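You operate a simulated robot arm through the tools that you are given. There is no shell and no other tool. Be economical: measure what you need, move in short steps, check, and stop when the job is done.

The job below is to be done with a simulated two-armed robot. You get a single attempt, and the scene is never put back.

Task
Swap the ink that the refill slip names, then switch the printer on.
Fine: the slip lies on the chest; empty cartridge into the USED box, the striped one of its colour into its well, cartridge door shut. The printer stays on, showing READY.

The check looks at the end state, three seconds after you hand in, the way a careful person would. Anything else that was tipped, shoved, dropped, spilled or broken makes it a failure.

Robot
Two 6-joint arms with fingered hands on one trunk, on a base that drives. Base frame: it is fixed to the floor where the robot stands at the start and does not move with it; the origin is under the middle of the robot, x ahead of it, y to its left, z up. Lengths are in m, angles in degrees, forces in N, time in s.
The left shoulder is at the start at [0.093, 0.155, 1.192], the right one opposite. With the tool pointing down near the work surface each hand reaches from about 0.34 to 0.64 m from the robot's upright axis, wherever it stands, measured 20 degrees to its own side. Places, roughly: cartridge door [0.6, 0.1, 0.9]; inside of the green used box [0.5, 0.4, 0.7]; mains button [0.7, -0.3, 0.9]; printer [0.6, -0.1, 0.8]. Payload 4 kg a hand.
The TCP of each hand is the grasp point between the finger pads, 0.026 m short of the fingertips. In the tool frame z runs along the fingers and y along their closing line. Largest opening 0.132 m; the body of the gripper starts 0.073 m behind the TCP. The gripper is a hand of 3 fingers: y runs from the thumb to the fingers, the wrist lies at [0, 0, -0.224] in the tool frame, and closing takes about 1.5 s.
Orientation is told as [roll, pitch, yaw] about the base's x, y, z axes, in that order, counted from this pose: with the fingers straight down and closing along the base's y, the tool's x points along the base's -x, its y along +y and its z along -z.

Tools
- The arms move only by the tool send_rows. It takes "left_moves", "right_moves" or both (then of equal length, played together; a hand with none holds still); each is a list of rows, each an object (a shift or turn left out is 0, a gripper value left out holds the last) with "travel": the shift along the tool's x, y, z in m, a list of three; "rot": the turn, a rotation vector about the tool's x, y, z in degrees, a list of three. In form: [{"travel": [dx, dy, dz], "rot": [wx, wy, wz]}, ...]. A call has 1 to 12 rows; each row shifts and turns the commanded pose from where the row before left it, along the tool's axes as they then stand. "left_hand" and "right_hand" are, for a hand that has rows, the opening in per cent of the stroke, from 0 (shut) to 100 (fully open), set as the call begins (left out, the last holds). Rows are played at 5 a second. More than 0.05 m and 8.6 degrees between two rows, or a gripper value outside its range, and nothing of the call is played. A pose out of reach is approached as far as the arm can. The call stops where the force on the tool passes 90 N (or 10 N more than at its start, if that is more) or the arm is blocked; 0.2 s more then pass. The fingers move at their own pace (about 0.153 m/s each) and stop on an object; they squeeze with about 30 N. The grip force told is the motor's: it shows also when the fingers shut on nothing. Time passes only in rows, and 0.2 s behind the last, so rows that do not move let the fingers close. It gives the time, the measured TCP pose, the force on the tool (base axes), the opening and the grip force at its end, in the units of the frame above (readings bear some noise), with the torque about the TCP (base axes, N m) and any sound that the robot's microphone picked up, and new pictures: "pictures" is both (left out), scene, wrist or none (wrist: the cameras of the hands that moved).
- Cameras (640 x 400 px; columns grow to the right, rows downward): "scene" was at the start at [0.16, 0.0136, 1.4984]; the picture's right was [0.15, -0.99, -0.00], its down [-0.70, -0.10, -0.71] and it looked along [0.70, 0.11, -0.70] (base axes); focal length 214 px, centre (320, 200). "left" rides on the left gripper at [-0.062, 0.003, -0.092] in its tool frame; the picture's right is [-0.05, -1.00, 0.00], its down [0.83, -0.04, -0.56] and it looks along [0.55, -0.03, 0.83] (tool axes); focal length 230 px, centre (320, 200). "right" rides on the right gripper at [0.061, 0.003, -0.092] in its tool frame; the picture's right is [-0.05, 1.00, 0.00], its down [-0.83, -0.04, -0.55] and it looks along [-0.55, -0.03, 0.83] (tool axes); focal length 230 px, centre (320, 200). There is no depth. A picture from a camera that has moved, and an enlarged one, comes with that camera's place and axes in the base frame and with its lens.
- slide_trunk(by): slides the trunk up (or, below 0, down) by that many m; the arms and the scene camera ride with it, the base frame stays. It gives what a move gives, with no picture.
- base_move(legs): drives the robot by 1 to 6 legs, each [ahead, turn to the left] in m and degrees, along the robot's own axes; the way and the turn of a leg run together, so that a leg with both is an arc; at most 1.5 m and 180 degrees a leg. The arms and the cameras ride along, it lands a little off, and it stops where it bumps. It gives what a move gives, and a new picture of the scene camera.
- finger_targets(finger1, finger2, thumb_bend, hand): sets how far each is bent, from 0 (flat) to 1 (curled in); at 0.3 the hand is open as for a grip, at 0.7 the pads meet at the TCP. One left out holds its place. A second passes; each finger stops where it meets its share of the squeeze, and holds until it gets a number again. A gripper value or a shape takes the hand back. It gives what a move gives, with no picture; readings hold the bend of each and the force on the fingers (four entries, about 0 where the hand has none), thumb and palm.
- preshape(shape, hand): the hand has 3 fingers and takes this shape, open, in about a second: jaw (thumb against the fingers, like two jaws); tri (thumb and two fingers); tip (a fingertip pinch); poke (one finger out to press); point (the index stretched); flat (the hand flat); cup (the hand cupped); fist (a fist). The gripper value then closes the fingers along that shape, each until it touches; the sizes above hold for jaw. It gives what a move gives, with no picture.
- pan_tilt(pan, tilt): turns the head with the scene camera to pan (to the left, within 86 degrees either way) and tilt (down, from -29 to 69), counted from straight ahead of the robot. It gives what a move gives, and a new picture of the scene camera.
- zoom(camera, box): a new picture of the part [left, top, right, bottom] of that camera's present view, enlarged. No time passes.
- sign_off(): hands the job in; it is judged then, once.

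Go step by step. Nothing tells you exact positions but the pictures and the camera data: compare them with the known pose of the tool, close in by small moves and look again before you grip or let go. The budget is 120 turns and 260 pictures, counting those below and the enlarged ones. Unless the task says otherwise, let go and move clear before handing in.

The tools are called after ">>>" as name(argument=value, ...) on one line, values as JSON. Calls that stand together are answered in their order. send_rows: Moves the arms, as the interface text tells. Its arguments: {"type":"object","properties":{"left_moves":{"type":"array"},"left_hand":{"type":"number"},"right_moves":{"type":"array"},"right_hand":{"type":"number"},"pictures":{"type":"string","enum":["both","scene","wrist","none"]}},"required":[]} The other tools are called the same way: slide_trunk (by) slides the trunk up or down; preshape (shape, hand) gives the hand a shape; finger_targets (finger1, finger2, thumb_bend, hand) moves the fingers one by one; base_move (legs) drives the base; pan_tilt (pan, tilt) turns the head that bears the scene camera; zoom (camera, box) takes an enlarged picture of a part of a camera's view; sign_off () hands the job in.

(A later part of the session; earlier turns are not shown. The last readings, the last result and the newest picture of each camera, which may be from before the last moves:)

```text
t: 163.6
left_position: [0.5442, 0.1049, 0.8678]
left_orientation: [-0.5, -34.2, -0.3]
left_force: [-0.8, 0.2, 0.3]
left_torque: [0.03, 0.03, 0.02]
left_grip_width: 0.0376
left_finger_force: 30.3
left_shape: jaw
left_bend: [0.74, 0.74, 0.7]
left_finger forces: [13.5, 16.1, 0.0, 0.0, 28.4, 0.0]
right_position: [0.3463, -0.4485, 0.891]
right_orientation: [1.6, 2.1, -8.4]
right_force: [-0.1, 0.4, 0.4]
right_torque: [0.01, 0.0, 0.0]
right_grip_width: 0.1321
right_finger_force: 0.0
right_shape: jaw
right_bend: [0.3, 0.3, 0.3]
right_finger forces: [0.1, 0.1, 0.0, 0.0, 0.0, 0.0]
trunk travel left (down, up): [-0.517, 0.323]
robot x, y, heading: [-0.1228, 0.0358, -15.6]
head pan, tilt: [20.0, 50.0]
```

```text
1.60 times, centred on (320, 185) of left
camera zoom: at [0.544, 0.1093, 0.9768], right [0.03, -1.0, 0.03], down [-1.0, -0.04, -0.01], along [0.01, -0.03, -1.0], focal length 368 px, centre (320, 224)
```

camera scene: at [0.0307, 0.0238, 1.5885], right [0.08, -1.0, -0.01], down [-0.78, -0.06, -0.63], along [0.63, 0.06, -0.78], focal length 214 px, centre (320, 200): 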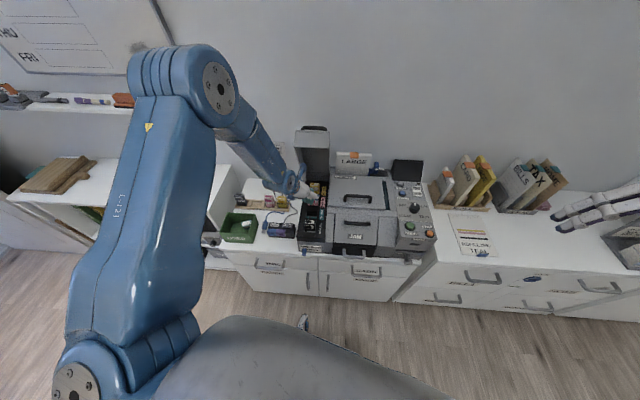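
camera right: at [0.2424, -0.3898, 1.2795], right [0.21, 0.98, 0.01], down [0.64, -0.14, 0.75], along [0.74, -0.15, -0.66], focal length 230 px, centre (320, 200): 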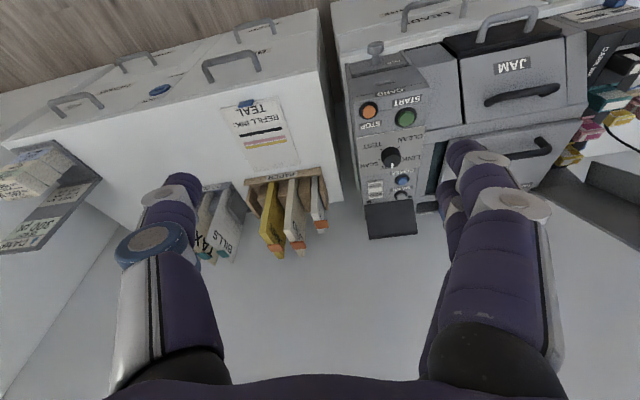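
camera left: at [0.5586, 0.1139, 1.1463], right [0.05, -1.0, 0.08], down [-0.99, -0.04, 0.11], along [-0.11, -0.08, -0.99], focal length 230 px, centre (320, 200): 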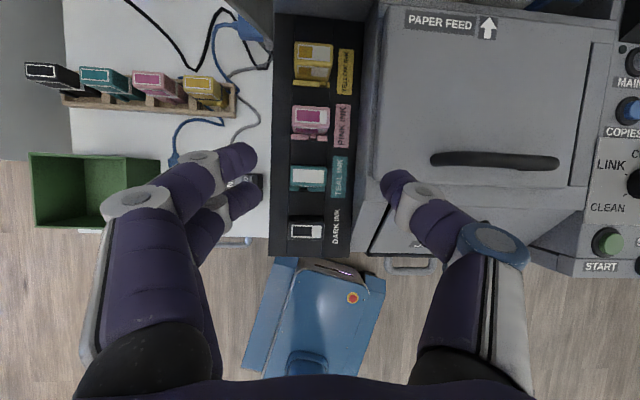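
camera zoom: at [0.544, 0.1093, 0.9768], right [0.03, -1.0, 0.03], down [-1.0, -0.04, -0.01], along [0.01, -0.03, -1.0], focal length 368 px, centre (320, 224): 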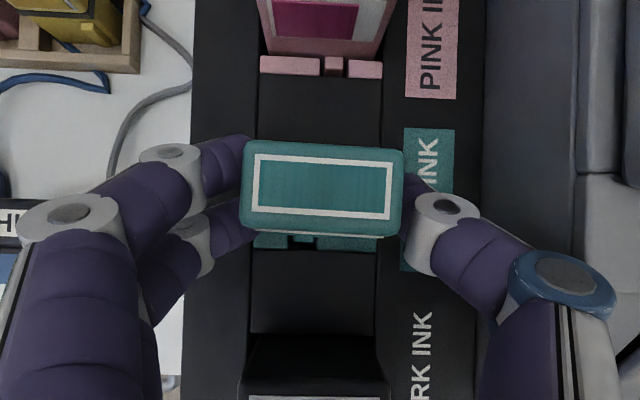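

Nearly seated. I release and rise, then look.

>>> send_rows(left_hand=44, left_moves=[{}, {}, {}, {}], right_moves=[{}, {}, {}, {}], pictures="none")

>>> slide_trunk(by=0.1)

>>> zoom(camera="left", box=[160, 60, 480, 310])

>>> zoom(camera="scene", box=[270, 120, 370, 220])

```text
t: 164.6
left_position: [0.5462, 0.1049, 0.8665]
left_orientation: [-0.5, -34.3, -0.4]
left_force: [0.0, 1.0, 1.9]
left_torque: [0.02, 0.01, -0.05]
left_grip_width: 0.0569
left_finger_force: 0.0
left_shape: jaw
left_bend: [0.73, 0.74, 0.7]
left_finger forces: [0.1, 1.4, 0.1, 0.1, 0.7, 0.0]
right_position: [0.3475, -0.4486, 0.8908]
right_orientation: [1.7, 2.2, -8.3]
right_force: [0.9, 0.9, 0.1]
right_torque: [-0.02, -0.01, 0.01]
right_grip_width: 0.1321
right_finger_force: 0.1
right_shape: jaw
right_bend: [0.3, 0.3, 0.3]
right_finger forces: [0.0, 0.1, 0.0, 0.0, 0.0, 0.0]
trunk travel left (down, up): [-0.517, 0.323]
robot x, y, heading: [-0.1266, 0.0356, -15.3]
head pan, tilt: [20.0, 50.0]
```

```text
t: 165.9
left_position: [0.5446, 0.1042, 0.9655]
left_orientation: [-0.4, -34.1, -0.3]
left_force: [-0.8, 0.2, 0.1]
left_torque: [-0.01, 0.04, -0.01]
left_grip_width: 0.0574
left_finger_force: 0.0
left_shape: jaw
left_bend: [0.73, 0.73, 0.7]
left_finger forces: [0.0, 0.0, 0.0, 0.0, 0.1, 0.0]
right_position: [0.3471, -0.449, 0.9899]
right_orientation: [1.6, 2.1, -8.2]
right_force: [0.5, -0.1, -0.1]
right_torque: [0.0, 0.01, -0.02]
right_grip_width: 0.1321
right_finger_force: 0.1
right_shape: jaw
right_bend: [0.3, 0.3, 0.3]
right_finger forces: [0.1, 0.0, 0.0, 0.1, 0.0, 0.0]
trunk travel left (down, up): [-0.617, 0.223]
robot x, y, heading: [-0.1223, 0.0371, -15.3]
head pan, tilt: [20.0, 50.0]
```

```text
1.60 times, centred on (320, 185) of left
camera zoom: at [0.5445, 0.109, 1.0765], right [0.03, -1.0, 0.03], down [-1.0, -0.03, -0.01], along [0.01, -0.03, -1.0], focal length 368 px, centre (320, 224)
```

zoom: 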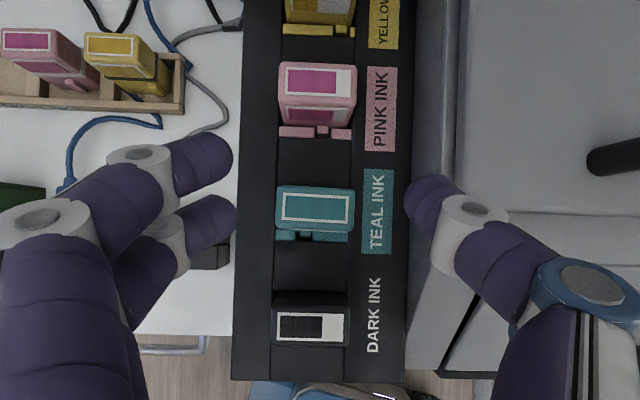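

```text
4.00 times, centred on (320, 170) of scene
camera zoom: at [0.0259, 0.0231, 1.3796], right [0.08, -1.0, -0.01], down [-0.78, -0.06, -0.63], along [0.63, 0.06, -0.78], focal length 858 px, centre (320, 320)
```

zoom: 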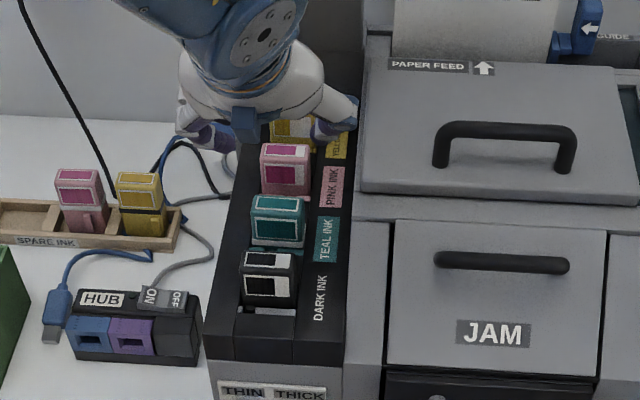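

The striped teal cartridge is seated like its neighbours. Now closing the lid: I'll hook the handle bar from behind and pull it forward with the base. First: back off, close fingers, rise.

>>> base_move(legs=[[-0.06, 0]])

>>> slide_trunk(by=0.2)

>>> send_rows(left_hand=0, left_moves=[{"travel": [-0.004, 0.003, -0.006]}, {"travel": [-0.007, 0.005, -0.011]}, {"travel": [-0.007, 0.005, -0.011]}, {"travel": [-0.007, 0.005, -0.011]}, {"travel": [-0.007, 0.005, -0.011]}, {"travel": [-0.007, 0.005, -0.011]}, {"travel": [-0.007, 0.005, -0.011]}, {"travel": [-0.007, 0.005, -0.011]}, {"travel": [-0.007, 0.005, -0.011]}, {"travel": [-0.007, 0.005, -0.011]}], right_moves=[{}, {}, {}, {}, {}, {}, {}, {}, {}, {}], pictures="none")

>>> zoom(camera="left", box=[0, 0, 640, 400])

>>> zoom(camera="scene", box=[240, 60, 440, 260])

```text
t: 166.9
left_position: [0.4985, 0.1176, 0.9559]
left_orientation: [-0.1, -33.1, -0.5]
left_force: [-0.3, 1.0, -0.4]
left_torque: [0.01, 0.01, 0.0]
left_grip_width: 0.0573
left_finger_force: 0.0
left_shape: jaw
left_bend: [0.73, 0.73, 0.7]
left_finger forces: [0.1, 0.0, 0.0, 0.0, 0.1, 0.1]
right_position: [0.302, -0.4363, 0.9807]
right_orientation: [1.6, 3.2, -8.3]
right_force: [0.6, -0.3, -0.9]
right_torque: [-0.03, 0.02, 0.02]
right_grip_width: 0.132
right_finger_force: 0.0
right_shape: jaw
right_bend: [0.3, 0.3, 0.3]
right_finger forces: [0.0, 0.0, 0.1, 0.1, 0.0, 0.0]
trunk travel left (down, up): [-0.617, 0.223]
robot x, y, heading: [-0.1836, 0.0543, -15.1]
head pan, tilt: [20.0, 50.0]
camera scene: at [-0.0199, 0.0358, 1.3778], right [0.08, -1.0, -0.01], down [-0.78, -0.06, -0.62], along [0.62, 0.06, -0.78], focal length 214 px, centre (320, 200)
```

scene: 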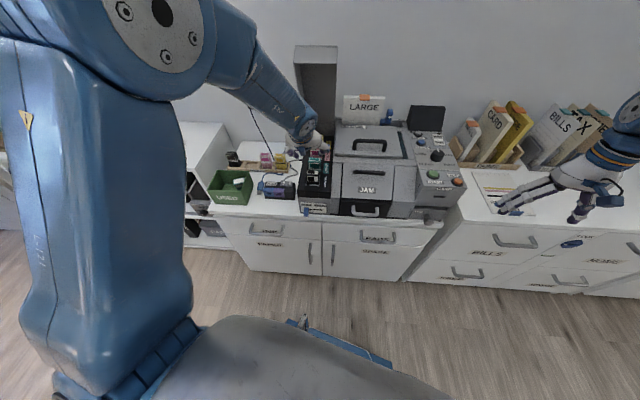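

```text
t: 169.1
left_position: [0.4745, 0.1222, 1.1746]
left_orientation: [-0.7, -34.8, -0.2]
left_force: [0.5, -0.2, -0.3]
left_torque: [-0.03, -0.03, 0.0]
left_grip_width: 0.0574
left_finger_force: 0.2
left_shape: jaw
left_bend: [0.73, 0.73, 0.7]
left_finger forces: [0.0, 0.1, 0.0, 0.0, 0.0, 0.0]
right_position: [0.2772, -0.428, 1.1983]
right_orientation: [1.5, 1.6, -8.2]
right_force: [-0.2, -0.3, 0.5]
right_torque: [0.0, -0.03, 0.05]
right_grip_width: 0.1319
right_finger_force: 0.0
right_shape: jaw
right_bend: [0.3, 0.3, 0.3]
right_finger forces: [0.1, 0.1, 0.0, 0.0, 0.0, 0.0]
trunk travel left (down, up): [-0.817, 0.023]
robot x, y, heading: [-0.1802, 0.054, -15.3]
head pan, tilt: [20.0, 50.0]
```

```text
t: 171.3
left_position: [0.4714, 0.1716, 1.2973]
left_orientation: [-0.7, -34.9, -0.1]
left_force: [0.2, -0.2, -1.1]
left_torque: [-0.02, 0.02, -0.03]
left_grip_width: 0.0001
left_finger_force: 30.3
left_shape: jaw
left_bend: [0.67, 0.67, 0.73]
left_finger forces: [0.1, 0.1, 0.0, 0.0, 0.0, 0.0]
right_position: [0.2762, -0.4294, 1.1967]
right_orientation: [1.5, 1.5, -8.2]
right_force: [-1.6, 0.0, -0.1]
right_torque: [0.0, 0.0, 0.01]
right_grip_width: 0.1321
right_finger_force: 0.1
right_shape: jaw
right_bend: [0.3, 0.3, 0.3]
right_finger forces: [0.1, 0.1, 0.1, 0.0, 0.0, 0.0]
trunk travel left (down, up): [-0.817, 0.023]
robot x, y, heading: [-0.1859, 0.0496, -15.8]
head pan, tilt: [20.0, 50.0]
```

```text
1.00 times, centred on (320, 200) of left (not enlarged: the box is as wide or as high as the picture)
camera zoom: at [0.4684, 0.1764, 1.4084], right [0.03, -1.0, 0.04], down [-1.0, -0.03, -0.02], along [0.02, -0.04, -1.0], focal length 230 px, centre (320, 200)
```

zoom: 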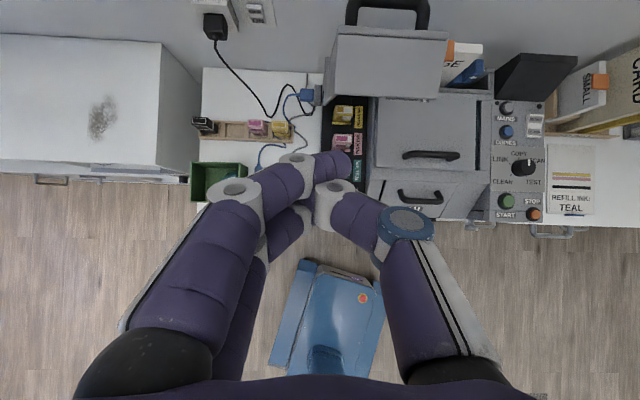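

```text
2.00 times, centred on (340, 160) of scene
camera zoom: at [-0.0299, 0.0386, 1.5797], right [0.08, -1.0, -0.01], down [-0.78, -0.06, -0.63], along [0.63, 0.06, -0.78], focal length 429 px, centre (280, 280)
```

zoom: 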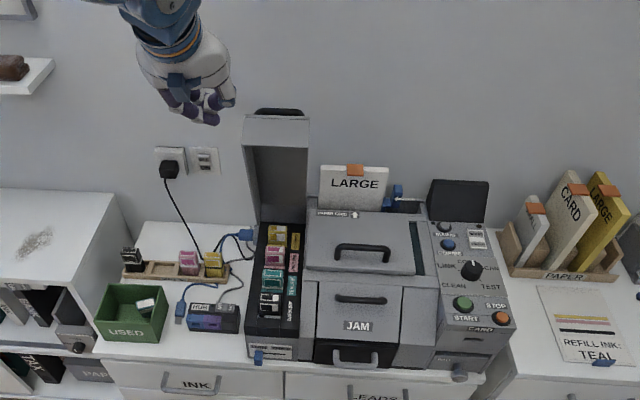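

Lid ≈65° open with the handle bar at ≈(0.677, 0.10, 1.18). I drive ahead to bring the closed fingers over and behind the bar, then lower the trunk.

>>> base_move(legs=[[0.25, 0]])

>>> slide_trunk(by=-0.13)

>>> zoom(camera="left", box=[0, 0, 640, 400])

```text
t: 173.1
left_position: [0.7112, 0.1052, 1.2984]
left_orientation: [-0.6, -34.9, -0.1]
left_force: [0.5, -0.2, 0.4]
left_torque: [0.0, -0.01, 0.02]
left_grip_width: 0.0
left_finger_force: 30.0
left_shape: jaw
left_bend: [0.67, 0.67, 0.73]
left_finger forces: [0.1, 0.0, 0.1, 0.0, 0.1, 0.0]
right_position: [0.5189, -0.4959, 1.1996]
right_orientation: [1.5, 1.3, -8.1]
right_force: [0.1, -0.4, -0.3]
right_torque: [0.0, 0.01, 0.02]
right_grip_width: 0.1319
right_finger_force: 0.1
right_shape: jaw
right_bend: [0.3, 0.3, 0.3]
right_finger forces: [0.0, 0.0, 0.0, 0.1, 0.1, 0.1]
trunk travel left (down, up): [-0.817, 0.023]
robot x, y, heading: [0.0612, -0.0172, -15.4]
head pan, tilt: [20.0, 50.0]
camera scene: at [0.211, -0.0279, 1.5801], right [0.08, -1.0, -0.01], down [-0.77, -0.06, -0.63], along [0.63, 0.06, -0.78], focal length 214 px, centre (320, 200)
```

scene: 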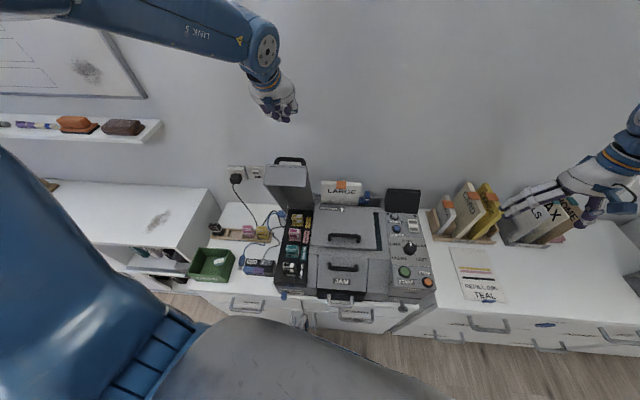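

```text
t: 174.7
left_position: [0.6923, 0.1082, 1.1436]
left_orientation: [0.3, -31.9, -0.7]
left_force: [-0.2, -0.5, 0.4]
left_torque: [-0.04, -0.03, -0.01]
left_grip_width: 0.0
left_finger_force: 29.9
left_shape: jaw
left_bend: [0.67, 0.67, 0.74]
left_finger forces: [0.0, 0.4, 0.0, 0.1, 0.0, 0.1]
right_position: [0.501, -0.49, 1.0781]
right_orientation: [1.4, 0.4, -8.0]
right_force: [-0.7, 0.7, -0.4]
right_torque: [0.0, -0.03, -0.03]
right_grip_width: 0.1319
right_finger_force: 0.1
right_shape: jaw
right_bend: [0.3, 0.3, 0.3]
right_finger forces: [0.1, 0.0, 0.0, 0.0, 0.1, 0.0]
trunk travel left (down, up): [-0.687, 0.153]
robot x, y, heading: [0.0608, -0.0165, -15.3]
head pan, tilt: [20.0, 50.0]
```

```text
1.00 times, centred on (320, 200) of left (not enlarged: the box is as wide or as high as the picture)
camera zoom: at [0.6966, 0.1128, 1.2544], right [0.03, -1.0, 0.02], down [-1.0, -0.03, 0.03], along [-0.03, -0.02, -1.0], focal length 230 px, centre (320, 200)
```

zoom: 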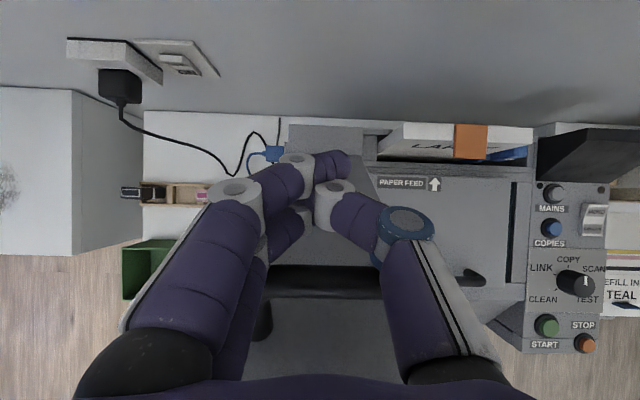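

Fingers are behind the bar. Now pull with the base and lower the trunk in alternation.

>>> base_move(legs=[[-0.07, 0]])

>>> slide_trunk(by=-0.03)

>>> base_move(legs=[[-0.06, 0]])

>>> slide_trunk(by=-0.05)

>>> zoom(camera="left", box=[0, 0, 640, 400])

```text
t: 175.7
left_position: [0.6295, 0.1272, 1.1797]
left_orientation: [-1.0, -35.9, 0.0]
left_force: [-0.4, 0.1, 0.5]
left_torque: [-0.01, -0.05, 0.01]
left_grip_width: 0.0002
left_finger_force: 30.0
left_shape: jaw
left_bend: [0.67, 0.67, 0.74]
left_finger forces: [0.1, 0.0, 0.0, 0.0, 0.0, 0.1]
right_position: [0.437, -0.4732, 1.0756]
right_orientation: [1.4, 0.7, -8.1]
right_force: [-0.1, 0.2, 0.1]
right_torque: [-0.03, -0.08, 0.0]
right_grip_width: 0.1321
right_finger_force: 0.1
right_shape: jaw
right_bend: [0.3, 0.3, 0.3]
right_finger forces: [0.0, 0.1, 0.0, 0.1, 0.0, 0.0]
trunk travel left (down, up): [-0.687, 0.153]
robot x, y, heading: [-0.0051, 0.0044, -15.3]
head pan, tilt: [20.0, 50.0]
camera scene: at [0.124, -0.0039, 1.4518], right [0.08, -1.0, 0.0], down [-0.77, -0.06, -0.64], along [0.64, 0.05, -0.77], focal length 214 px, centre (320, 200)
```

scene: 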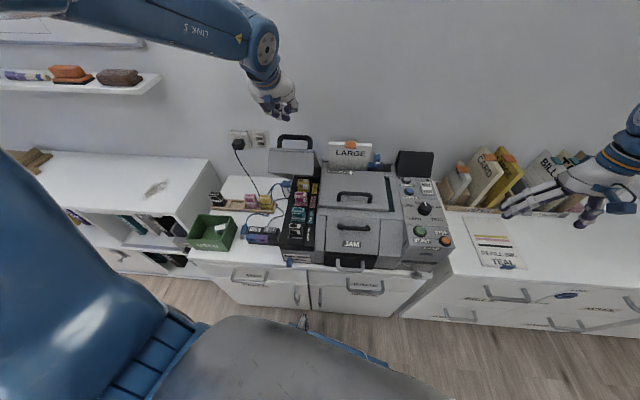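

```text
t: 176.4
left_position: [0.6326, 0.1263, 1.1142]
left_orientation: [0.3, -32.0, -0.7]
left_force: [1.2, -0.6, -0.9]
left_torque: [0.03, 0.08, 0.01]
left_grip_width: 0.0
left_finger_force: 30.1
left_shape: jaw
left_bend: [0.67, 0.67, 0.74]
left_finger forces: [0.0, 0.0, 0.0, 0.0, 0.0, 0.0]
right_position: [0.4395, -0.4738, 1.0435]
right_orientation: [1.6, 0.8, -8.1]
right_force: [0.7, -0.4, -0.3]
right_torque: [-0.02, 0.0, 0.0]
right_grip_width: 0.1321
right_finger_force: 0.1
right_shape: jaw
right_bend: [0.3, 0.3, 0.3]
right_finger forces: [0.0, 0.1, 0.1, 0.1, 0.0, 0.1]
trunk travel left (down, up): [-0.657, 0.183]
robot x, y, heading: [-0.0084, 0.0045, -15.2]
head pan, tilt: [20.0, 50.0]
```

```text
t: 177.4
left_position: [0.579, 0.141, 1.1297]
left_orientation: [-0.4, -33.8, -0.4]
left_force: [-0.3, 0.8, -1.6]
left_torque: [-0.01, -0.05, -0.02]
left_grip_width: 0.0
left_finger_force: 29.7
left_shape: jaw
left_bend: [0.67, 0.67, 0.74]
left_finger forces: [0.0, 0.0, 0.0, 0.0, 0.0, 0.0]
right_position: [0.3864, -0.4594, 1.0404]
right_orientation: [1.4, 1.2, -8.1]
right_force: [-0.1, 0.4, -1.2]
right_torque: [-0.03, -0.07, -0.01]
right_grip_width: 0.1319
right_finger_force: 0.1
right_shape: jaw
right_bend: [0.3, 0.3, 0.3]
right_finger forces: [0.0, 0.0, 0.0, 0.0, 0.1, 0.1]
trunk travel left (down, up): [-0.657, 0.183]
robot x, y, heading: [-0.067, 0.0188, -15.4]
head pan, tilt: [20.0, 50.0]
camera scene: at [0.0868, 0.0062, 1.4195], right [0.08, -1.0, -0.01], down [-0.78, -0.06, -0.63], along [0.63, 0.06, -0.78], focal length 214 px, centre (320, 200)
```

scene: 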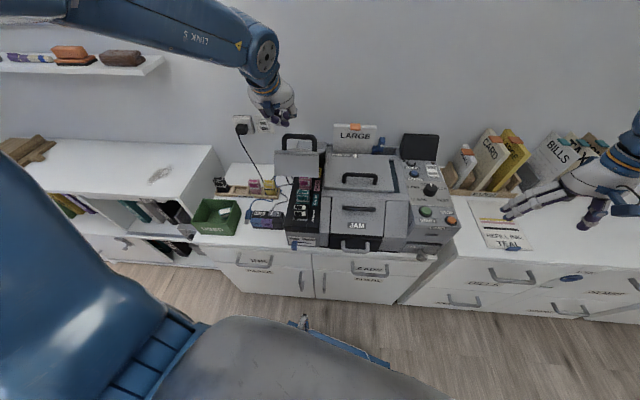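

```text
t: 178.3
left_position: [0.5579, 0.1468, 1.0569]
left_orientation: [0.5, -30.9, -0.9]
left_force: [1.4, -0.2, -0.6]
left_torque: [-0.02, -0.01, -0.02]
left_grip_width: 0.0
left_finger_force: 30.3
left_shape: jaw
left_bend: [0.67, 0.67, 0.74]
left_finger forces: [0.1, 0.1, 0.0, 0.0, 0.4, 0.1]
right_position: [0.365, -0.4526, 1.0028]
right_orientation: [1.4, -0.1, -8.0]
right_force: [0.2, 0.3, -0.4]
right_torque: [0.05, -0.03, 0.02]
right_grip_width: 0.1318
right_finger_force: 0.1
right_shape: jaw
right_bend: [0.3, 0.3, 0.3]
right_finger forces: [0.1, 0.1, 0.0, 0.0, 0.1, 0.0]
trunk travel left (down, up): [-0.607, 0.233]
robot x, y, heading: [-0.0678, 0.0207, -15.4]
head pan, tilt: [20.0, 50.0]
```

```text
1.00 times, centred on (320, 200) of left (not enlarged: the box is as wide or as high as the picture)
camera zoom: at [0.5619, 0.1496, 1.1671], right [0.03, -1.0, 0.02], down [-1.0, -0.03, 0.05], along [-0.05, -0.02, -1.0], focal length 230 px, centre (320, 200)
```

zoom: 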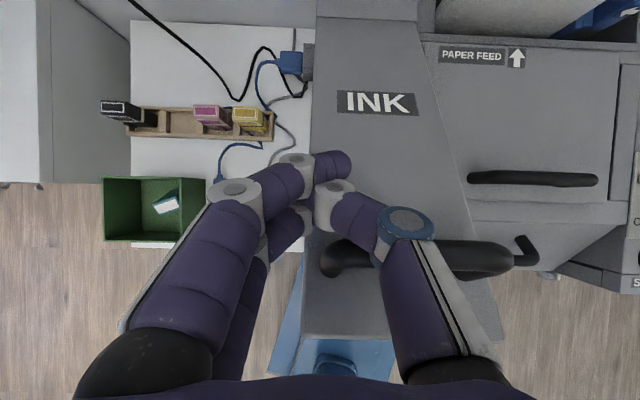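

The lid is down to ~25°. I shift the hand 3 cm right onto the lid's middle and press down with the trunk.

>>> send_rows(left_moves=[{"travel": [0, -0.008, 0]}, {"travel": [0, -0.012, 0]}, {"travel": [0, -0.012, 0]}], right_moves=[{}, {}, {}], pictures="none")

>>> slide_trunk(by=-0.09)

>>> slide_trunk(by=-0.03)

>>> zoom(camera="scene", box=[240, 80, 440, 260])

```text
t: 179.1
left_position: [0.5678, 0.1186, 1.0753]
left_orientation: [-0.2, -33.5, -0.5]
left_force: [0.1, -0.4, 0.2]
left_torque: [0.05, 0.03, 0.01]
left_grip_width: 0.0
left_finger_force: 29.8
left_shape: jaw
left_bend: [0.67, 0.67, 0.74]
left_finger forces: [0.0, 0.0, 0.1, 0.0, 0.0, 0.1]
left hand out of reach, approached as far as the arm can: row 1, 2
right_position: [0.3681, -0.4551, 1.0004]
right_orientation: [1.3, 0.1, -8.1]
right_force: [-1.0, 0.8, 0.5]
right_torque: [0.03, 0.02, -0.02]
right_grip_width: 0.132
right_finger_force: 0.1
right_shape: jaw
right_bend: [0.3, 0.3, 0.3]
right_finger forces: [0.0, 0.1, 0.0, 0.0, 0.0, 0.0]
trunk travel left (down, up): [-0.607, 0.233]
robot x, y, heading: [-0.065, 0.0183, -15.7]
head pan, tilt: [20.0, 50.0]
```

```text
t: 180.4
left_position: [0.5681, 0.1204, 0.9888]
left_orientation: [-0.3, -33.8, -0.5]
left_force: [-0.3, 0.7, -0.1]
left_torque: [-0.01, 0.0, 0.01]
left_grip_width: 0.0
left_finger_force: 30.0
left_shape: jaw
left_bend: [0.67, 0.67, 0.74]
left_finger forces: [0.0, 0.0, 0.1, 0.0, 0.1, 0.0]
right_position: [0.3679, -0.4545, 0.9107]
right_orientation: [1.3, 0.1, -8.0]
right_force: [0.2, 0.2, -0.5]
right_torque: [-0.01, 0.0, -0.03]
right_grip_width: 0.1318
right_finger_force: 0.1
right_shape: jaw
right_bend: [0.3, 0.3, 0.3]
right_finger forces: [0.1, 0.0, 0.0, 0.0, 0.0, 0.1]
trunk travel left (down, up): [-0.517, 0.323]
robot x, y, heading: [-0.067, 0.0205, -15.4]
head pan, tilt: [20.0, 50.0]
```

```text
t: 181.1
left_position: [0.5674, 0.1204, 0.9587]
left_orientation: [-0.4, -33.9, -0.4]
left_force: [0.3, 0.3, 0.6]
left_torque: [-0.01, 0.03, -0.02]
left_grip_width: 0.0003
left_finger_force: 30.1
left_shape: jaw
left_bend: [0.67, 0.67, 0.74]
left_finger forces: [0.0, 0.0, 0.0, 0.1, 0.0, 0.0]
right_position: [0.3675, -0.4529, 0.8823]
right_orientation: [1.3, 0.0, -8.0]
right_force: [0.5, 0.5, 1.0]
right_torque: [0.0, -0.02, 0.02]
right_grip_width: 0.1316
right_finger_force: 0.0
right_shape: jaw
right_bend: [0.3, 0.3, 0.3]
right_finger forces: [0.1, 0.0, 0.1, 0.0, 0.0, 0.1]
trunk travel left (down, up): [-0.487, 0.353]
robot x, y, heading: [-0.0654, 0.0206, -15.4]
head pan, tilt: [20.0, 50.0]
```

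```text
2.22 times, centred on (340, 170) of scene
camera zoom: at [0.0813, 0.0078, 1.2497], right [0.08, -1.0, -0.01], down [-0.78, -0.06, -0.63], along [0.63, 0.06, -0.78], focal length 477 px, centre (276, 267)
```

zoom: 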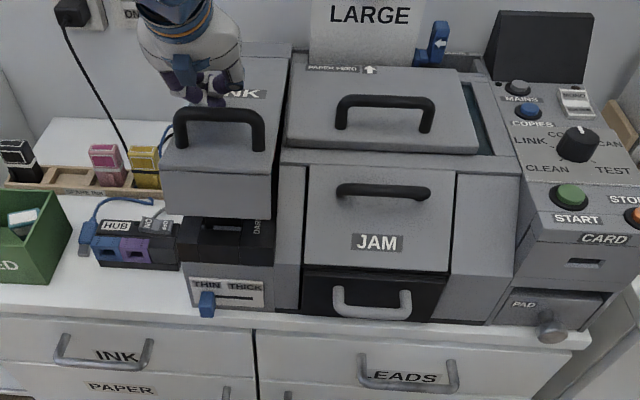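

The lid is almost down. I press on.

>>> slide_trunk(by=-0.03)

>>> slide_trunk(by=-0.015)

>>> zoom(camera="scene", box=[240, 80, 440, 260])

```text
t: 181.9
left_position: [0.5674, 0.1198, 0.9284]
left_orientation: [-0.4, -34.0, -0.3]
left_force: [0.3, 0.2, -0.1]
left_torque: [-0.03, -0.01, 0.0]
left_grip_width: 0.0
left_finger_force: 29.9
left_shape: jaw
left_bend: [0.67, 0.67, 0.74]
left_finger forces: [0.1, 0.0, 0.0, 0.0, 0.0, 0.1]
right_position: [0.3683, -0.4538, 0.8514]
right_orientation: [1.3, 0.0, -8.1]
right_force: [0.8, -0.3, 0.4]
right_torque: [-0.03, 0.03, -0.01]
right_grip_width: 0.1322
right_finger_force: 0.1
right_shape: jaw
right_bend: [0.3, 0.3, 0.3]
right_finger forces: [0.0, 0.0, 0.1, 0.0, 0.0, 0.1]
trunk travel left (down, up): [-0.457, 0.383]
robot x, y, heading: [-0.0655, 0.0207, -15.2]
head pan, tilt: [20.0, 50.0]
```

```text
t: 182.5
left_position: [0.5666, 0.1205, 0.9203]
left_orientation: [-0.6, -34.8, -0.3]
left_force: [8.4, 8.1, 39.2]
left_torque: [-0.41, 0.06, 0.12]
left_grip_width: 0.0001
left_finger_force: 30.6
left_shape: jaw
left_bend: [0.67, 0.74, 0.74]
left_finger forces: [0.0, 45.7, 0.0, 0.0, 0.0, 0.0]
right_position: [0.3662, -0.4534, 0.8384]
right_orientation: [1.3, 0.0, -8.1]
right_force: [0.4, 0.5, 0.0]
right_torque: [0.03, -0.01, 0.02]
right_grip_width: 0.132
right_finger_force: 0.2
right_shape: jaw
right_bend: [0.3, 0.3, 0.3]
right_finger forces: [0.0, 0.1, 0.1, 0.0, 0.0, 0.1]
trunk travel left (down, up): [-0.442, 0.398]
robot x, y, heading: [-0.0646, 0.0221, -15.4]
head pan, tilt: [20.0, 50.0]
```

```text
2.22 times, centred on (340, 170) of scene
camera zoom: at [0.0771, 0.0085, 1.2058], right [0.08, -1.0, -0.01], down [-0.77, -0.06, -0.63], along [0.63, 0.06, -0.78], focal length 477 px, centre (276, 267)
```

zoom: 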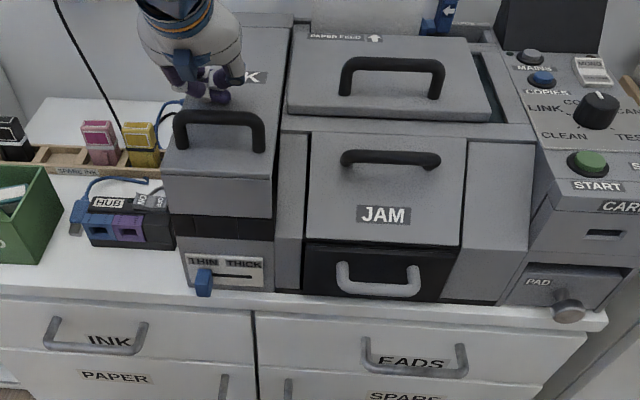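

Lid closed (pressed with ~40 N). Next the MAINS button at ≈(0.712, −0.275, 0.885) with the right hand. I raise the trunk, turn to heading 0, drive ahead, and shape the right hand to poke.

>>> slide_trunk(by=0.34)

>>> base_move(legs=[[0, 15.4], [0.16, 0]])

>>> preshape(hand="right", shape="poke")

>>> zoom(camera="right", box=[0, 0, 640, 400])

>>> zoom(camera="scene", box=[200, 100, 520, 300])

```text
t: 185.8
left_position: [0.5681, 0.1209, 1.2454]
left_orientation: [-0.1, -33.2, -0.4]
left_force: [-0.1, 0.7, 0.2]
left_torque: [0.03, -0.01, 0.03]
left_grip_width: 0.0
left_finger_force: 29.6
left_shape: jaw
left_bend: [0.67, 0.69, 0.74]
left_finger forces: [0.1, 0.0, 0.0, 0.1, 0.0, 0.0]
right_position: [0.3695, -0.4528, 1.175]
right_orientation: [1.3, 0.0, -8.0]
right_force: [0.0, -0.7, 0.1]
right_torque: [-0.03, -0.02, -0.02]
right_grip_width: 0.1318
right_finger_force: 0.1
right_shape: jaw
right_bend: [0.3, 0.3, 0.3]
right_finger forces: [0.1, 0.0, 0.0, 0.0, 0.0, 0.0]
trunk travel left (down, up): [-0.782, 0.058]
robot x, y, heading: [-0.0689, 0.0225, -15.5]
head pan, tilt: [20.0, 50.0]
```

```text
t: 188.2
left_position: [0.6819, 0.2837, 1.2447]
left_orientation: [0.0, -32.9, 14.9]
left_force: [0.2, -0.7, 0.1]
left_torque: [-0.06, 0.01, -0.03]
left_grip_width: 0.0002
left_finger_force: 30.3
left_shape: jaw
left_bend: [0.67, 0.69, 0.74]
left_finger forces: [0.0, 0.0, 0.0, 0.1, 0.0, 0.1]
right_position: [0.6412, -0.3197, 1.1741]
right_orientation: [1.3, 0.2, 7.5]
right_force: [-0.2, 0.6, -0.2]
right_torque: [-0.02, 0.02, 0.0]
right_grip_width: 0.1321
right_finger_force: 0.1
right_shape: jaw
right_bend: [0.3, 0.3, 0.3]
right_finger forces: [0.0, 0.1, 0.0, 0.0, 0.0, 0.1]
trunk travel left (down, up): [-0.782, 0.058]
robot x, y, heading: [0.0913, 0.0223, -0.2]
head pan, tilt: [20.0, 50.0]
camera scene: at [0.248, 0.0475, 1.5444], right [0.34, -0.94, -0.01], down [-0.73, -0.26, -0.63], along [0.59, 0.22, -0.78], focal length 214 px, centre (320, 200)
```

scene: 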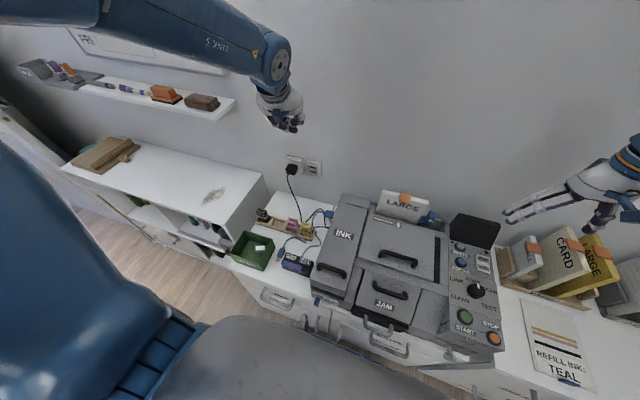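

```text
t: 189.1
left_position: [0.654, 0.2841, 1.2181]
left_orientation: [0.9, -29.5, 14.2]
left_force: [0.4, -0.2, 0.0]
left_torque: [-0.01, 0.0, 0.02]
left_grip_width: 0.0
left_finger_force: 30.1
left_shape: jaw
left_bend: [0.67, 0.69, 0.74]
left_finger forces: [0.0, 0.0, 0.0, 0.1, 0.0, 0.0]
right_position: [0.6182, -0.3189, 1.1846]
right_orientation: [1.1, -1.1, 7.7]
right_force: [0.3, 0.4, -0.6]
right_torque: [0.03, -0.02, 0.01]
right_grip_width: 0.0001
right_finger_force: 0.0
right_shape: poke
right_bend: [1.0, 1.0, 0.45]
right_finger forces: [0.1, 0.0, 0.0, 0.1, 0.0, 0.0]
trunk travel left (down, up): [-0.782, 0.058]
robot x, y, heading: [0.0919, 0.0201, -0.1]
head pan, tilt: [20.0, 50.0]
```

```text
1.00 times, centred on (320, 200) of right (not enlarged: the box is as wide or as high as the picture)
camera zoom: at [0.5558, -0.3269, 1.2748], right [-0.08, 1.0, 0.02], down [0.82, 0.05, 0.57], along [0.57, 0.06, -0.82], focal length 230 px, centre (320, 200)
```

zoom: 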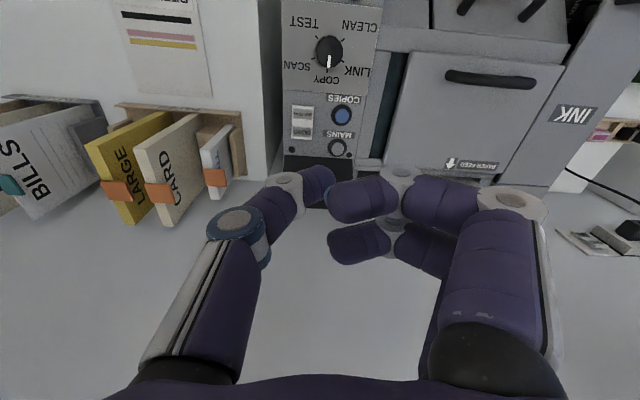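

```text
2.00 times, centred on (360, 200) of scene
camera zoom: at [0.2435, 0.0471, 1.5449], right [0.34, -0.94, -0.01], down [-0.73, -0.26, -0.63], along [0.59, 0.22, -0.78], focal length 429 px, centre (240, 200)
```

zoom: 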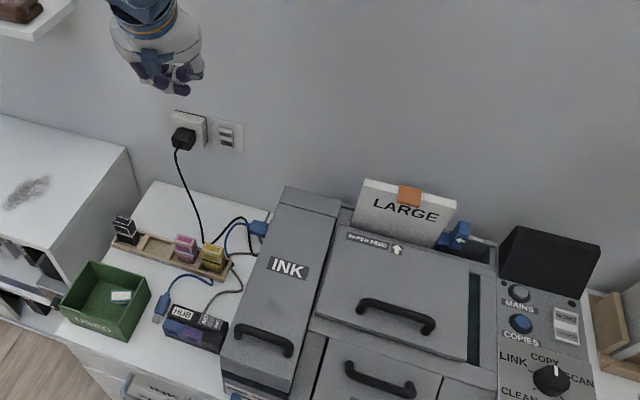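

Lid is flush. MAINS is at (0.712, −0.276, ~0.885). I bring the right hand above it and lower the trunk part way.

>>> base_move(legs=[[0.04, 0]])

>>> send_rows(right_moves=[{"travel": [-0.008, 0.005, 0]}, {"travel": [-0.012, 0.007, 0]}, {"travel": [-0.012, 0.007, 0]}, {"travel": [-0.012, 0.007, 0]}, {"travel": [-0.012, 0.007, 0]}, {"travel": [-0.003, 0.002, 0]}, {}], left_moves=[{}, {}, {}, {}, {}, {}, {}], pictures="none")

>>> slide_trunk(by=-0.18)

>>> zoom(camera="right", box=[160, 40, 480, 260])

```text
t: 190.2
left_position: [0.6496, 0.2847, 1.1769]
left_orientation: [2.4, -24.0, 13.5]
left_force: [-1.1, 0.0, -0.9]
left_torque: [0.01, -0.02, 0.01]
left_grip_width: 0.0001
left_finger_force: 30.3
left_shape: jaw
left_bend: [0.67, 0.69, 0.74]
left_finger forces: [0.0, 0.1, 0.0, 0.0, 0.0, 0.0]
right_position: [0.6218, -0.3171, 1.2014]
right_orientation: [1.0, -2.9, 7.9]
right_force: [-0.4, 0.3, 1.1]
right_torque: [0.0, 0.0, -0.02]
right_grip_width: 0.0
right_finger_force: 0.1
right_shape: poke
right_bend: [1.0, 1.0, 0.45]
right_finger forces: [0.1, 0.0, 0.0, 0.0, 0.0, 0.0]
trunk travel left (down, up): [-0.782, 0.058]
robot x, y, heading: [0.1333, 0.0214, -0.1]
head pan, tilt: [20.0, 50.0]
stopped in leg 1: the robot was blocked; the commanded pose is now the measured one
camera scene: at [0.2767, 0.0475, 1.5452], right [0.34, -0.94, -0.01], down [-0.73, -0.26, -0.63], along [0.59, 0.22, -0.77], focal length 214 px, centre (320, 200)
```

scene: 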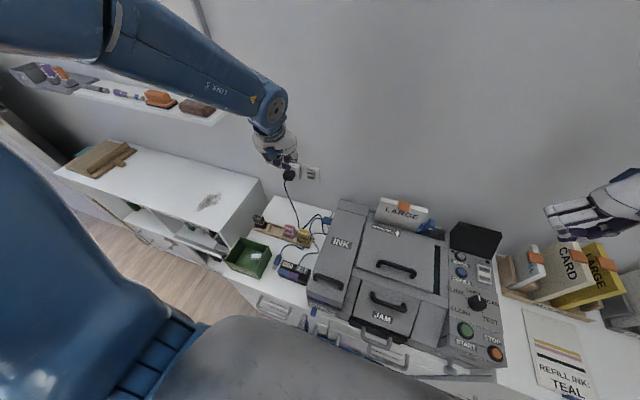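

```text
t: 192.0
left_position: [0.6197, 0.2846, 1.1491]
left_orientation: [3.7, -19.8, 13.3]
left_force: [-0.6, -0.3, 0.1]
left_torque: [0.0, -0.04, 0.02]
left_grip_width: 0.0
left_finger_force: 29.6
left_shape: jaw
left_bend: [0.67, 0.69, 0.74]
left_finger forces: [0.0, 0.0, 0.0, 0.1, 0.0, 0.1]
right_position: [0.6524, -0.2727, 1.2138]
right_orientation: [0.8, -4.0, 8.1]
right_force: [-0.2, 0.5, -0.2]
right_torque: [-0.02, -0.02, -0.01]
right_grip_width: 0.0002
right_finger_force: 0.2
right_shape: poke
right_bend: [1.0, 1.0, 0.45]
right_finger forces: [0.1, 0.0, 0.1, 0.0, 0.0, 0.0]
trunk travel left (down, up): [-0.782, 0.058]
robot x, y, heading: [0.1297, 0.0239, 0.2]
head pan, tilt: [20.0, 50.0]
stopped in row 7 (left hand): the arm was blocked; the commanded pose is now the measured one
```

```text
t: 194.0
left_position: [0.6228, 0.2843, 0.9719]
left_orientation: [3.4, -20.5, 13.4]
left_force: [-0.7, 0.7, -0.4]
left_torque: [0.0, -0.01, -0.02]
left_grip_width: 0.0
left_finger_force: 30.2
left_shape: jaw
left_bend: [0.67, 0.69, 0.74]
left_finger forces: [0.0, 0.0, 0.0, 0.0, 0.0, 0.0]
right_position: [0.6544, -0.2722, 1.0332]
right_orientation: [0.9, -3.8, 8.1]
right_force: [0.9, 0.2, 0.4]
right_torque: [0.01, 0.0, 0.01]
right_grip_width: 0.0
right_finger_force: 0.0
right_shape: poke
right_bend: [1.0, 1.0, 0.45]
right_finger forces: [0.0, 0.1, 0.0, 0.0, 0.0, 0.1]
trunk travel left (down, up): [-0.602, 0.238]
robot x, y, heading: [0.1258, 0.0182, -0.1]
head pan, tilt: [20.0, 50.0]
```

```text
1.82 times, centred on (320, 150) of right
camera zoom: at [0.5876, -0.2806, 1.1198], right [-0.09, 1.0, 0.02], down [0.79, 0.06, 0.61], along [0.6, 0.07, -0.79], focal length 418 px, centre (320, 291)
```

zoom: 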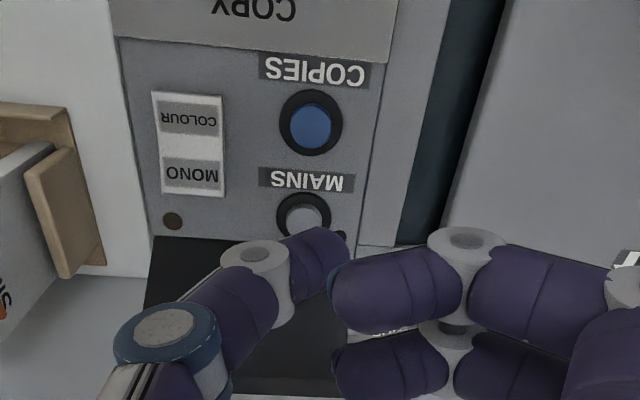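

I need +55 mm in x. Then lower to just above the button and check.

>>> send_rows(right_moves=[{"travel": [-0.008, -0.002, 0]}, {"travel": [-0.011, -0.0024, 0]}, {"travel": [-0.011, -0.0024, 0]}, {"travel": [-0.012, -0.0024, 0]}, {"travel": [-0.012, -0.002, 0]}], left_moves=[{}, {}, {}, {}, {}], pictures="none")

>>> slide_trunk(by=-0.08)

>>> zoom(camera="right", box=[160, 40, 480, 260])

>>> zoom(camera="scene", box=[360, 120, 560, 300])

```text
t: 195.4
left_position: [0.5934, 0.2845, 0.9536]
left_orientation: [4.2, -17.5, 13.1]
left_force: [-0.4, 0.8, 0.5]
left_torque: [0.0, -0.07, -0.05]
left_grip_width: 0.0
left_finger_force: 29.8
left_shape: jaw
left_bend: [0.67, 0.69, 0.74]
left_finger forces: [0.1, 0.0, 0.0, 0.0, 0.1, 0.1]
right_position: [0.6878, -0.2744, 1.0499]
right_orientation: [0.8, -4.9, 8.2]
right_force: [0.0, 0.8, 1.5]
right_torque: [0.01, -0.06, 0.02]
right_grip_width: 0.0001
right_finger_force: 0.1
right_shape: poke
right_bend: [1.0, 1.0, 0.45]
right_finger forces: [0.0, 0.0, 0.0, 0.0, 0.0, 0.1]
trunk travel left (down, up): [-0.602, 0.238]
robot x, y, heading: [0.125, 0.0206, -0.1]
head pan, tilt: [20.0, 50.0]
stopped in row 5 (left hand): the arm was blocked; the commanded pose is now the measured one
```

```text
t: 196.5
left_position: [0.5994, 0.2843, 0.8746]
left_orientation: [4.2, -17.8, 13.2]
left_force: [0.2, 0.0, -0.1]
left_torque: [-0.02, 0.02, 0.01]
left_grip_width: 0.0
left_finger_force: 30.1
left_shape: jaw
left_bend: [0.67, 0.69, 0.74]
left_finger forces: [0.1, 0.0, 0.1, 0.1, 0.1, 0.1]
right_position: [0.6925, -0.2748, 0.9674]
right_orientation: [0.7, -4.7, 8.3]
right_force: [0.2, 0.3, 0.1]
right_torque: [-0.03, -0.01, 0.04]
right_grip_width: 0.0
right_finger_force: 0.0
right_shape: poke
right_bend: [1.0, 1.0, 0.45]
right_finger forces: [0.1, 0.0, 0.0, 0.1, 0.0, 0.1]
trunk travel left (down, up): [-0.522, 0.318]
robot x, y, heading: [0.1282, 0.0196, -0.0]
head pan, tilt: [20.0, 50.0]
```

```text
1.82 times, centred on (320, 150) of right
camera zoom: at [0.6236, -0.2827, 1.0524], right [-0.09, 1.0, 0.02], down [0.78, 0.06, 0.62], along [0.62, 0.07, -0.78], focal length 418 px, centre (320, 291)
```

zoom: 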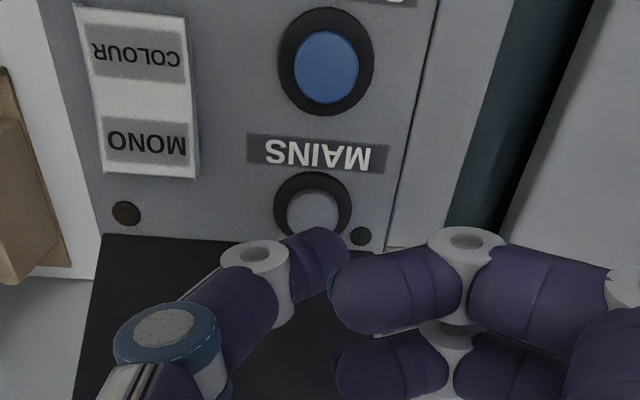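

```text
2.22 times, centred on (460, 210) of scene
camera zoom: at [0.2765, 0.0477, 1.2848], right [0.34, -0.94, -0.01], down [-0.73, -0.26, -0.63], along [0.59, 0.22, -0.78], focal length 477 px, centre (9, 178)
```

zoom: 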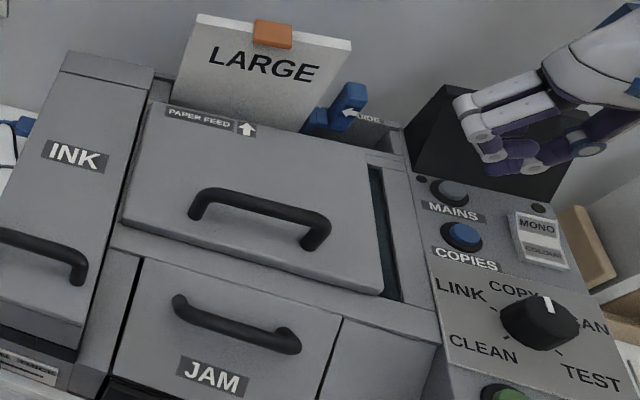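

Need +15 mm more in x; then I lower further.

>>> send_rows(right_moves=[{"travel": [-0.006, -0.001, 0]}, {"travel": [-0.007, -0.001, 0]}, {"travel": [-0.003, -0.001, 0]}], left_moves=[{}, {}, {}], pictures="none")

>>> slide_trunk(by=-0.035)

>>> zoom(camera="right", box=[200, 80, 440, 260])

```text
t: 197.5
left_position: [0.573, 0.2838, 0.8583]
left_orientation: [4.8, -15.1, 13.0]
left_force: [-0.4, 0.2, 0.0]
left_torque: [0.0, -0.06, 0.0]
left_grip_width: 0.0001
left_finger_force: 30.8
left_shape: jaw
left_bend: [0.67, 0.69, 0.74]
left_finger forces: [0.0, 0.1, 0.0, 0.1, 0.1, 0.1]
right_position: [0.6868, -0.2755, 0.9811]
right_orientation: [0.6, -6.1, 8.3]
right_force: [-0.7, 1.3, -0.8]
right_torque: [0.0, -0.02, -0.02]
right_grip_width: 0.0
right_finger_force: 0.0
right_shape: poke
right_bend: [1.0, 1.0, 0.45]
right_finger forces: [0.1, 0.0, 0.1, 0.1, 0.0, 0.0]
trunk travel left (down, up): [-0.522, 0.318]
robot x, y, heading: [0.1295, 0.0234, 0.1]
head pan, tilt: [20.0, 50.0]
stopped in row 3 (left hand): the arm was blocked; the commanded pose is now the measured one
```

```text
t: 198.3
left_position: [0.5767, 0.2841, 0.8237]
left_orientation: [4.7, -15.2, 13.1]
left_force: [-0.1, -0.4, -0.5]
left_torque: [0.01, 0.0, -0.03]
left_grip_width: 0.0002
left_finger_force: 29.9
left_shape: jaw
left_bend: [0.67, 0.69, 0.74]
left_finger forces: [0.1, 0.0, 0.1, 0.0, 0.0, 0.1]
right_position: [0.6919, -0.2757, 0.942]
right_orientation: [0.5, -5.8, 8.2]
right_force: [-0.1, -1.3, -0.4]
right_torque: [0.04, -0.04, -0.01]
right_grip_width: 0.0004
right_finger_force: 0.1
right_shape: poke
right_bend: [1.0, 1.0, 0.45]
right_finger forces: [0.0, 0.0, 0.1, 0.1, 0.1, 0.0]
trunk travel left (down, up): [-0.487, 0.353]
robot x, y, heading: [0.1314, 0.0187, -0.0]
head pan, tilt: [20.0, 50.0]
```

```text
2.22 times, centred on (320, 170) of right
camera zoom: at [0.622, -0.2838, 1.0265], right [-0.09, 1.0, 0.02], down [0.77, 0.06, 0.64], along [0.63, 0.07, -0.77], focal length 511 px, centre (320, 267)
```

zoom: 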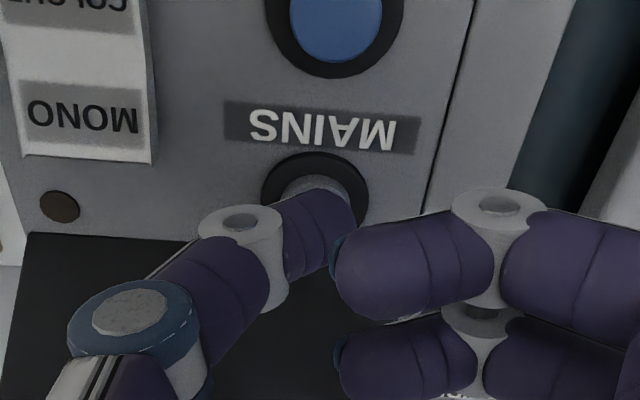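

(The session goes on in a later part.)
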